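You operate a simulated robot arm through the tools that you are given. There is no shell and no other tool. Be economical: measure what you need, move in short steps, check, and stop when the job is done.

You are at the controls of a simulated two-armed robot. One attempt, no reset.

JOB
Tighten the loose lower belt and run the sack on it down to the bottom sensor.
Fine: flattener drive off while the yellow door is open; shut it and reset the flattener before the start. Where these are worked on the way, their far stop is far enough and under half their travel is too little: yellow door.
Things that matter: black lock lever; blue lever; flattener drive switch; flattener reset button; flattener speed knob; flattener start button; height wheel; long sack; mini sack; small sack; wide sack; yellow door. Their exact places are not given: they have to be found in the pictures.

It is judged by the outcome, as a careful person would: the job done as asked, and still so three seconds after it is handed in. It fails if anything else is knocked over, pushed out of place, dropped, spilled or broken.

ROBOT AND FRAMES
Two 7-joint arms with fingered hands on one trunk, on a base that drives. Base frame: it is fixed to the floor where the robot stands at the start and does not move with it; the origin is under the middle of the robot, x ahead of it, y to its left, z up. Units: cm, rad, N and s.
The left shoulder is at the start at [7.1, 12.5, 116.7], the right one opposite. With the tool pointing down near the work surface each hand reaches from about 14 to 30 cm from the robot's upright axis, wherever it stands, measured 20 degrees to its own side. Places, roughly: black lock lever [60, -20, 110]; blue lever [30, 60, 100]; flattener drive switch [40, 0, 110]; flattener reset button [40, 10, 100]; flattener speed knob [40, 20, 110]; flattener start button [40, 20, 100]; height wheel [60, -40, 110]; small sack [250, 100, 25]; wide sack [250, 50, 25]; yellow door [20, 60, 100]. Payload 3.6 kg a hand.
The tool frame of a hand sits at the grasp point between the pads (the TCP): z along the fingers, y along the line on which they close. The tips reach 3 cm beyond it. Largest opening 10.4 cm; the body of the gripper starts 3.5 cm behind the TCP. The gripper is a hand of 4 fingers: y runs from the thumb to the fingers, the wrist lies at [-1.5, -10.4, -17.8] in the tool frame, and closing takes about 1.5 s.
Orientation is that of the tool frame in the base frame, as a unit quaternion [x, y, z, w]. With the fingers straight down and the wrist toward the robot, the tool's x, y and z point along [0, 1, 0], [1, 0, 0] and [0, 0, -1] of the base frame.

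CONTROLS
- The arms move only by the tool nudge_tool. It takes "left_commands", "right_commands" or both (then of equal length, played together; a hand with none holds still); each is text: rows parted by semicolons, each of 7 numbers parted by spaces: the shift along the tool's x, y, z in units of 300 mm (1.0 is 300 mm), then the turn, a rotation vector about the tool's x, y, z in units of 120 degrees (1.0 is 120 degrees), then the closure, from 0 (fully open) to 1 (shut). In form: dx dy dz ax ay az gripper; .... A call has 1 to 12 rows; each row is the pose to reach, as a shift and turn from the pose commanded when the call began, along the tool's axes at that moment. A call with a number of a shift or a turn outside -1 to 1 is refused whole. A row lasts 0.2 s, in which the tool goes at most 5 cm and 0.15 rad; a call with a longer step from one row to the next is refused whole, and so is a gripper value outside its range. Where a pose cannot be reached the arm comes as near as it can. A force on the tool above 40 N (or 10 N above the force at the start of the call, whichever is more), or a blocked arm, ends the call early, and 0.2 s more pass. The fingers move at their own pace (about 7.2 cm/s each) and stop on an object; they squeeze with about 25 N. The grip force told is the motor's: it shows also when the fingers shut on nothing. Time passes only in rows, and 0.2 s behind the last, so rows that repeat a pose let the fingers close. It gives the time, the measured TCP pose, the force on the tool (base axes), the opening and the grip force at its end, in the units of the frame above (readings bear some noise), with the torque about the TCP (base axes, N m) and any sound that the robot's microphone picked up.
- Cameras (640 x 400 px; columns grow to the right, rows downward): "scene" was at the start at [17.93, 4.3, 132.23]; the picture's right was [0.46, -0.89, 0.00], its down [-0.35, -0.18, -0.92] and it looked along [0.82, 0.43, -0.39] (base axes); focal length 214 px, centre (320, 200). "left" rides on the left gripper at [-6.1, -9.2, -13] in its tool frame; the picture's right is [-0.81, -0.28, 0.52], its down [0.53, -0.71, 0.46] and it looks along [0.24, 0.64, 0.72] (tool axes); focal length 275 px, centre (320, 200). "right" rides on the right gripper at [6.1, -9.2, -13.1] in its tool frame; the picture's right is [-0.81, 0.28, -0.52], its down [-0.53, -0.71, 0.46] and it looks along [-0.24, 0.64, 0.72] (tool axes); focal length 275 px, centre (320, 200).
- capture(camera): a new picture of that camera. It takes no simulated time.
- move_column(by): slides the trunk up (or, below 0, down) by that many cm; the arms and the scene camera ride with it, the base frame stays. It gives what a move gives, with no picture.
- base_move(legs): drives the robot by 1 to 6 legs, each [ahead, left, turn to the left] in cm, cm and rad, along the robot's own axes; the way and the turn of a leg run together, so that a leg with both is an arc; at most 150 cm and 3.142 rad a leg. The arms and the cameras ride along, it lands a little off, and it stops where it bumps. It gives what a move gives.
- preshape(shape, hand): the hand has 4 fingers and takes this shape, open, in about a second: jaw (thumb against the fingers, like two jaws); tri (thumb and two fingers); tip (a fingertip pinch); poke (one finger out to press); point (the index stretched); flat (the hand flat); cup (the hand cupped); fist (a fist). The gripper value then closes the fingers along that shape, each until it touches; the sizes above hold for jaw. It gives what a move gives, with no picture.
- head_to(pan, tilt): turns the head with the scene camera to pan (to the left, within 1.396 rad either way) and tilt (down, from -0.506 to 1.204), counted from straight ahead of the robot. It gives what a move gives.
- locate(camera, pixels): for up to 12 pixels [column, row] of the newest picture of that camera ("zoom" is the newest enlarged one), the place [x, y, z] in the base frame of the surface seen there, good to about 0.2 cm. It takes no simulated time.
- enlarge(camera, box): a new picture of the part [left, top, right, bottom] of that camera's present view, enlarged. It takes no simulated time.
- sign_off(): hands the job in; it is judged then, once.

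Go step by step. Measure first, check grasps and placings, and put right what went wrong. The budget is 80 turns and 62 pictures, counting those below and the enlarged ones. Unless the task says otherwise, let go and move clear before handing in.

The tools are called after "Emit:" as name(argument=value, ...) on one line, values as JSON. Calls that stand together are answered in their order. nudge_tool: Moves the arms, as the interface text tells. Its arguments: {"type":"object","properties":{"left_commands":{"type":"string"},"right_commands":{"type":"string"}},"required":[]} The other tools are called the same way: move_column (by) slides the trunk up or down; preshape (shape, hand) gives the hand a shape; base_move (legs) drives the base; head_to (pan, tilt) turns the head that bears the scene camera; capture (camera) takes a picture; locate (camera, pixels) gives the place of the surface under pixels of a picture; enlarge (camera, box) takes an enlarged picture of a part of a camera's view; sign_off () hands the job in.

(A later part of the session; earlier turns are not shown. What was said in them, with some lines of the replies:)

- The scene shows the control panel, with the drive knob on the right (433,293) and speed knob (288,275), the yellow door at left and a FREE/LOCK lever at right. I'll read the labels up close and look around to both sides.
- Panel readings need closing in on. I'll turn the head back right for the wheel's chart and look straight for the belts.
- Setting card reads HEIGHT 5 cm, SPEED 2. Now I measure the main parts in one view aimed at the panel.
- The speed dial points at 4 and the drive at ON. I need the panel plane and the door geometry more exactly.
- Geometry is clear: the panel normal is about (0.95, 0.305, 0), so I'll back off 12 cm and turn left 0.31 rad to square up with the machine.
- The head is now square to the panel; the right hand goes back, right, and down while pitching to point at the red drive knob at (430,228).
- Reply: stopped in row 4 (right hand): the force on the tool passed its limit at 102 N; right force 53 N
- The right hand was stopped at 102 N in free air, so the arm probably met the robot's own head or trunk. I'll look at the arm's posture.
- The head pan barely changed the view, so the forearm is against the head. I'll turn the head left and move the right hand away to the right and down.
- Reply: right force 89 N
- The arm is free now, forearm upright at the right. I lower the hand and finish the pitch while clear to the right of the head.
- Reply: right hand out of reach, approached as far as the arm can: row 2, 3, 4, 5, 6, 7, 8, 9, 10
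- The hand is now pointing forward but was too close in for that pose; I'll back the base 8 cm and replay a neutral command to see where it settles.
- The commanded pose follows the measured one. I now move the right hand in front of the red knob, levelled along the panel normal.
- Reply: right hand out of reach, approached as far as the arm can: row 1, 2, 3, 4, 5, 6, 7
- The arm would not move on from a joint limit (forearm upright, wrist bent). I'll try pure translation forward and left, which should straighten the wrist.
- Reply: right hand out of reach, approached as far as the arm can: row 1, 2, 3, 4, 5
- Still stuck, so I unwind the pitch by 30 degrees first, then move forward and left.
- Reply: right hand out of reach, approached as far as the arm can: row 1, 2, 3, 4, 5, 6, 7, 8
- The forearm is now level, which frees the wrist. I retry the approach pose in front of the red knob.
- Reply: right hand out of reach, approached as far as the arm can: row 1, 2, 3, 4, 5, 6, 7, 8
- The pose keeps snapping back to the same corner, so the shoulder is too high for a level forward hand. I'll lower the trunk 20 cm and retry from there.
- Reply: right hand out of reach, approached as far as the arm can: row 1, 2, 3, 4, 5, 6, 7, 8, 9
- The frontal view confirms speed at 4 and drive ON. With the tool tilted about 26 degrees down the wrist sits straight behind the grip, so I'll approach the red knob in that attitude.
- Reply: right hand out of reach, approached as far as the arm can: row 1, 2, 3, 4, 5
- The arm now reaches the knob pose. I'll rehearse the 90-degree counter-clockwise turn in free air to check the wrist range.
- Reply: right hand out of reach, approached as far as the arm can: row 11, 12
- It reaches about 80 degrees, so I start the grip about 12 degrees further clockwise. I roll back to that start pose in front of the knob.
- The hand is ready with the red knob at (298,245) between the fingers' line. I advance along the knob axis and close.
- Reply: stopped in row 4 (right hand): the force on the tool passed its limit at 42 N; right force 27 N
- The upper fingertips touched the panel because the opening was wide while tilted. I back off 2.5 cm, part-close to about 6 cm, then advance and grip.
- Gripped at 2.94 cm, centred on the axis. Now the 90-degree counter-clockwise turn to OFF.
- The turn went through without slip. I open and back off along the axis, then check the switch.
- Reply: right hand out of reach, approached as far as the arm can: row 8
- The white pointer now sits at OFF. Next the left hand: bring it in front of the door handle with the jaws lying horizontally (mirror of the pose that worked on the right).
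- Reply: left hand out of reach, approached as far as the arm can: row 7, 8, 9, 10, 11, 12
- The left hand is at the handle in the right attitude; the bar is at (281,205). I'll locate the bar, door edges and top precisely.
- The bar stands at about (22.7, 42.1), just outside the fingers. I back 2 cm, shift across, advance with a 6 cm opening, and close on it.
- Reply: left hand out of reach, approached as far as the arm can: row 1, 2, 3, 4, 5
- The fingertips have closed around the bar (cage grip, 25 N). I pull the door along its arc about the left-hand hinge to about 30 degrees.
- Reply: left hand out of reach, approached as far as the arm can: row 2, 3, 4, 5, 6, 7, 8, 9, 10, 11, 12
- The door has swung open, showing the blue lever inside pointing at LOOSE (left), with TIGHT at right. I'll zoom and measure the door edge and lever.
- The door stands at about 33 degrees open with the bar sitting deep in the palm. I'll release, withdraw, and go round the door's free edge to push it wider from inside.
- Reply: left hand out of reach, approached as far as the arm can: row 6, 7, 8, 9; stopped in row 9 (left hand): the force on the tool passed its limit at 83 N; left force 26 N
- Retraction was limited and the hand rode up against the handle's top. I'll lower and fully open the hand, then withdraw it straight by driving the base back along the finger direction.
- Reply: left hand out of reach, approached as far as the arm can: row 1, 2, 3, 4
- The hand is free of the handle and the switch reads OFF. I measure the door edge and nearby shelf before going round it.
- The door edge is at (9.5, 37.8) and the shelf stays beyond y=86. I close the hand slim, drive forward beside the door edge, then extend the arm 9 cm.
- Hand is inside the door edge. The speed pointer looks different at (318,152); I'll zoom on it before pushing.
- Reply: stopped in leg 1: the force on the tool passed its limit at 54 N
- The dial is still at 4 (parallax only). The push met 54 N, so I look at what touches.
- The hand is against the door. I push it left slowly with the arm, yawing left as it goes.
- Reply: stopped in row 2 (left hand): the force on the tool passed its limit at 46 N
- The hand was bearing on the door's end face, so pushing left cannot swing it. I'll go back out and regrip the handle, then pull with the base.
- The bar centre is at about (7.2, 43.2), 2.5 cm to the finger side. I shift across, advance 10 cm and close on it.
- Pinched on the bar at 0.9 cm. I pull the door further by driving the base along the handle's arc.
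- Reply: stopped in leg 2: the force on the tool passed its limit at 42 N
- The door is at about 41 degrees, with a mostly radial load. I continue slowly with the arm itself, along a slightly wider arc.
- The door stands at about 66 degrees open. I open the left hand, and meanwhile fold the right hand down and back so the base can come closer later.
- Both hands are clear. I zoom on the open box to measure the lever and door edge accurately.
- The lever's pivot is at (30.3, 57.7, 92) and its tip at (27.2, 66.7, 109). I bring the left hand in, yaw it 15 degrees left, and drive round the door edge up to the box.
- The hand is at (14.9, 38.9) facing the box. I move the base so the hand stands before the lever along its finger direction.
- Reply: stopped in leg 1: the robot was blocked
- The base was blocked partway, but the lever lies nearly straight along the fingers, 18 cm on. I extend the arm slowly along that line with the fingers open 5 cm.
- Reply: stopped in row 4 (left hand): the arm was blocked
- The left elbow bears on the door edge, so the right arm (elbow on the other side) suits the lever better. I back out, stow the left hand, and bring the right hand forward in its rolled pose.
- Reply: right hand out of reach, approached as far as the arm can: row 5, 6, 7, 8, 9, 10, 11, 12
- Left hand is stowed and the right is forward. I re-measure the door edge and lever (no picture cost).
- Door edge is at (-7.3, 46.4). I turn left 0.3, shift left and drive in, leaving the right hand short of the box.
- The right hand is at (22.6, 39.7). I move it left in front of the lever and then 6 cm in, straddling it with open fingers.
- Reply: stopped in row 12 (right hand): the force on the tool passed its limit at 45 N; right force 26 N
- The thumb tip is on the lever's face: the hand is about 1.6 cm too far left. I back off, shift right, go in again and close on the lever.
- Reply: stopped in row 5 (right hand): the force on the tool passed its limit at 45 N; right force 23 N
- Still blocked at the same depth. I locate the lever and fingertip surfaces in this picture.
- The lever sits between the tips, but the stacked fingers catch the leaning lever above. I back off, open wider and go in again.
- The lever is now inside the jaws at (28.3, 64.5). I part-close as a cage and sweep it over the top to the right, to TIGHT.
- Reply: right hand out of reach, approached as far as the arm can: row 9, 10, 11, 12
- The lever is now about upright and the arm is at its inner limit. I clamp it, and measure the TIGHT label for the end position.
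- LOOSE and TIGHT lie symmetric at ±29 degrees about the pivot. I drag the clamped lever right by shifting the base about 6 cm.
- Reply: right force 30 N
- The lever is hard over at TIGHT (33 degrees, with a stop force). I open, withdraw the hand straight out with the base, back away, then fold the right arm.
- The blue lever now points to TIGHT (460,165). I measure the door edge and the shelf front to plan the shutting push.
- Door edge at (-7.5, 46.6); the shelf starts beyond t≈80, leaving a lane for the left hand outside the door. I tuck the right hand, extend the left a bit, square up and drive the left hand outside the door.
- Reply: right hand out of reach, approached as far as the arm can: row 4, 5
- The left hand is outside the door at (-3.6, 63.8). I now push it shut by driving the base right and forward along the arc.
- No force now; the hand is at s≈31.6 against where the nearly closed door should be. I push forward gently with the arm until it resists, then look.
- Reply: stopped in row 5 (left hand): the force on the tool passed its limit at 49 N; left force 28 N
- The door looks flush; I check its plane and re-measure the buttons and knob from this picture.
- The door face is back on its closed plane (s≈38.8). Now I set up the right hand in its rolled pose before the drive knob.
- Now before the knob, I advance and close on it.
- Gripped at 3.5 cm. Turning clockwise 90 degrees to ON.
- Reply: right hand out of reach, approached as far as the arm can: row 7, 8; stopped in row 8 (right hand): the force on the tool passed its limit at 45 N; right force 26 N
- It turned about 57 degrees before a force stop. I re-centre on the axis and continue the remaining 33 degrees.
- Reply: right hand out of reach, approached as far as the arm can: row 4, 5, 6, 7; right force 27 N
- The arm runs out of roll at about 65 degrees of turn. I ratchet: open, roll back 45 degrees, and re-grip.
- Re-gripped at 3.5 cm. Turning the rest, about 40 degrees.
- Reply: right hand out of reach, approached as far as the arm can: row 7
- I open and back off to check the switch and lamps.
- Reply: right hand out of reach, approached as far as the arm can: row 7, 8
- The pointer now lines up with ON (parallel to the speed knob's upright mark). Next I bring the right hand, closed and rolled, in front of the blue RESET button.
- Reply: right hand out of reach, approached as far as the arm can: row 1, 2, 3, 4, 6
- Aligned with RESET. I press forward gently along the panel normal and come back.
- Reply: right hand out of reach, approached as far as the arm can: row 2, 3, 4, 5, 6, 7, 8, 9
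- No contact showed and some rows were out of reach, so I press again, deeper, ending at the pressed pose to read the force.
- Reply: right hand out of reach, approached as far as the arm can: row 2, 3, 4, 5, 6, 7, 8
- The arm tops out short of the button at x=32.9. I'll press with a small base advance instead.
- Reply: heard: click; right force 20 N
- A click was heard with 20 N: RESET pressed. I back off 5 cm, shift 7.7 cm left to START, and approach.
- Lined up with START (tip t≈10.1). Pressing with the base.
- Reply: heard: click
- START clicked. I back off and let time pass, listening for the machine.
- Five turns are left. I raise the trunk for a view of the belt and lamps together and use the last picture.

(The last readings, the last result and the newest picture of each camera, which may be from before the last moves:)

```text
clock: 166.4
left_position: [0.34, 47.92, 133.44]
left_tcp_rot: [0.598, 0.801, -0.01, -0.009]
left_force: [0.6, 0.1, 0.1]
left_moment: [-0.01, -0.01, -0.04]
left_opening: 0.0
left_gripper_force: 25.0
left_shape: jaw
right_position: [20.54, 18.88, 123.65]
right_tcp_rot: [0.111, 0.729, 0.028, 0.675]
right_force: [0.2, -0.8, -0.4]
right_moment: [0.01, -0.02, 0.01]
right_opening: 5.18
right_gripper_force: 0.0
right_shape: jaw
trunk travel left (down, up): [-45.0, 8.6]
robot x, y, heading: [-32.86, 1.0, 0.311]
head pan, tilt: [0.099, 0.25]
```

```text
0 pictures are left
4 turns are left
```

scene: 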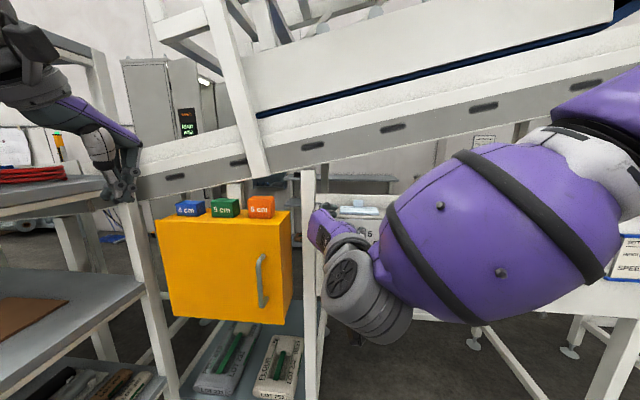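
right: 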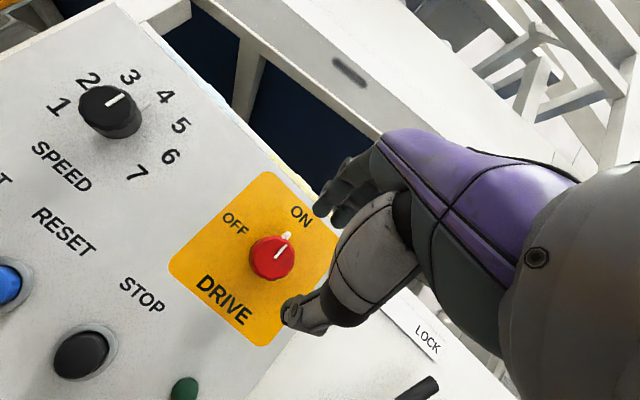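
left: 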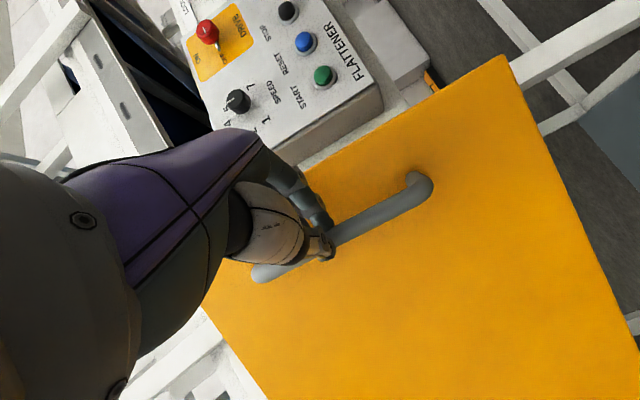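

The slack belt no longer hangs below the frame, the door is shut and the blocks are in place; no picture is left for the lamps. I give the belt more running time before handing in.

Emit:
nudge_tool(left_commands="0 0 0 0 0 0 0.5;0 0 0 0 0 0 0.5;0 0 0 0 0 0 0.5;0 0 0 0 0 0 0.5;0 0 0 0 0 0 0.5;0 0 0 0 0 0 0.5;0 0 0 0 0 0 0.5;0 0 0 0 0 0 0.5;0 0 0 0 0 0 0.5;0 0 0 0 0 0 0.5;0 0 0 0 0 0 0.5;0 0 0 0 0 0 0.5")

Emit:
nudge_tool(left_commands="0 0 0 0 0 0 0.5;0 0 0 0 0 0 0.5;0 0 0 0 0 0 0.5;0 0 0 0 0 0 0.5;0 0 0 0 0 0 0.5;0 0 0 0 0 0 0.5;0 0 0 0 0 0 0.5;0 0 0 0 0 0 0.5;0 0 0 0 0 0 0.5;0 0 0 0 0 0 0.5;0 0 0 0 0 0 0.5;0 0 0 0 0 0 0.5")

Emit:
nudge_tool(left_commands="0 0 0 0 0 0 0.5;0 0 0 0 0 0 0.5;0 0 0 0 0 0 0.5;0 0 0 0 0 0 0.5;0 0 0 0 0 0 0.5;0 0 0 0 0 0 0.5;0 0 0 0 0 0 0.5;0 0 0 0 0 0 0.5;0 0 0 0 0 0 0.5;0 0 0 0 0 0 0.5;0 0 0 0 0 0 0.5;0 0 0 0 0 0 0.5")

Emit:
nudge_tool(left_commands="0 0 0 0 0 0 0.5;0 0 0 0 0 0 0.5;0 0 0 0 0 0 0.5;0 0 0 0 0 0 0.5;0 0 0 0 0 0 0.5;0 0 0 0 0 0 0.5;0 0 0 0 0 0 0.5;0 0 0 0 0 0 0.5;0 0 0 0 0 0 0.5;0 0 0 0 0 0 0.5;0 0 0 0 0 0 0.5;0 0 0 0 0 0 0.5")

```text
clock: 169.1
left_position: [0.31, 48.06, 133.44]
left_tcp_rot: [0.599, 0.801, -0.011, -0.009]
left_force: [0.5, -0.9, -0.5]
left_moment: [0.0, -0.02, -0.01]
left_opening: 5.17
left_gripper_force: 0.2
left_shape: jaw
right_position: [20.56, 18.78, 123.54]
right_tcp_rot: [0.111, 0.728, 0.028, 0.676]
right_force: [0.8, 0.7, 0.1]
right_moment: [0.0, -0.01, 0.01]
right_opening: 5.16
right_gripper_force: 0.1
right_shape: jaw
trunk travel left (down, up): [-45.0, 8.6]
robot x, y, heading: [-33.1, 0.97, 0.308]
head pan, tilt: [0.099, 0.25]
```

```text
clock: 171.7
left_position: [0.25, 48.1, 133.54]
left_tcp_rot: [0.598, 0.801, -0.011, -0.008]
left_force: [-0.3, 0.8, -0.6]
left_moment: [0.02, -0.01, -0.03]
left_opening: 5.2
left_gripper_force: 0.0
left_shape: jaw
right_position: [20.53, 18.69, 123.65]
right_tcp_rot: [0.11, 0.728, 0.029, 0.676]
right_force: [-0.4, 0.0, -0.2]
right_moment: [0.01, -0.01, 0.01]
right_opening: 5.18
right_gripper_force: 0.0
right_shape: jaw
trunk travel left (down, up): [-45.0, 8.6]
robot x, y, heading: [-33.03, 0.85, 0.314]
head pan, tilt: [0.099, 0.25]
```

```text
clock: 174.2
left_position: [0.26, 48.18, 133.44]
left_tcp_rot: [0.599, 0.801, -0.01, -0.01]
left_force: [1.0, -0.7, 0.5]
left_moment: [0.0, 0.0, 0.03]
left_opening: 5.16
left_gripper_force: 0.1
left_shape: jaw
right_position: [20.48, 18.76, 123.44]
right_tcp_rot: [0.11, 0.729, 0.028, 0.675]
right_force: [-0.1, 0.0, 0.1]
right_moment: [0.01, 0.01, -0.02]
right_opening: 5.17
right_gripper_force: 0.0
right_shape: jaw
trunk travel left (down, up): [-45.0, 8.6]
robot x, y, heading: [-33.27, 0.91, 0.306]
head pan, tilt: [0.099, 0.25]
```

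```text
clock: 176.8
left_position: [0.19, 48.21, 133.35]
left_tcp_rot: [0.598, 0.802, -0.011, -0.01]
left_force: [-0.8, 0.1, 0.4]
left_moment: [0.02, 0.0, 0.0]
left_opening: 5.2
left_gripper_force: 0.1
left_shape: jaw
right_position: [20.53, 18.76, 123.47]
right_tcp_rot: [0.11, 0.729, 0.028, 0.675]
right_force: [-1.0, -0.2, -0.9]
right_moment: [0.01, 0.0, -0.01]
right_opening: 5.17
right_gripper_force: 0.1
right_shape: jaw
trunk travel left (down, up): [-45.0, 8.6]
robot x, y, heading: [-32.73, 0.91, 0.306]
head pan, tilt: [0.099, 0.25]
3 turns are left
```

The readings are quiet, both hands are clear of the machine, and the belt has had about 20 s since START clicked. I'm handing it in.

Emit:
sign_off()

```text
The job is handed in.
```

I tightened the lower belt, shut the yellow door, reset the flattener and started it, but I did not see the sack reach the bottom sensor. The last picture shows the belt no longer sagging and the door shut. The robot's arm hid the lamps in it, and I had no pictures left.

- **Order of work:** The drive was off before the door was opened. With the blue lever at TIGHT and the door shut again, I turned the drive on, then pressed RESET and START. Both buttons clicked.
- **Running time:** The belt had about 20 s after START before I handed in.
- **Left as found:** I did not touch the speed knob (at 4), the height wheel or the lock lever. The setting card reads height 5 cm and speed 2; I left the settings alone because the job did not ask for a change.
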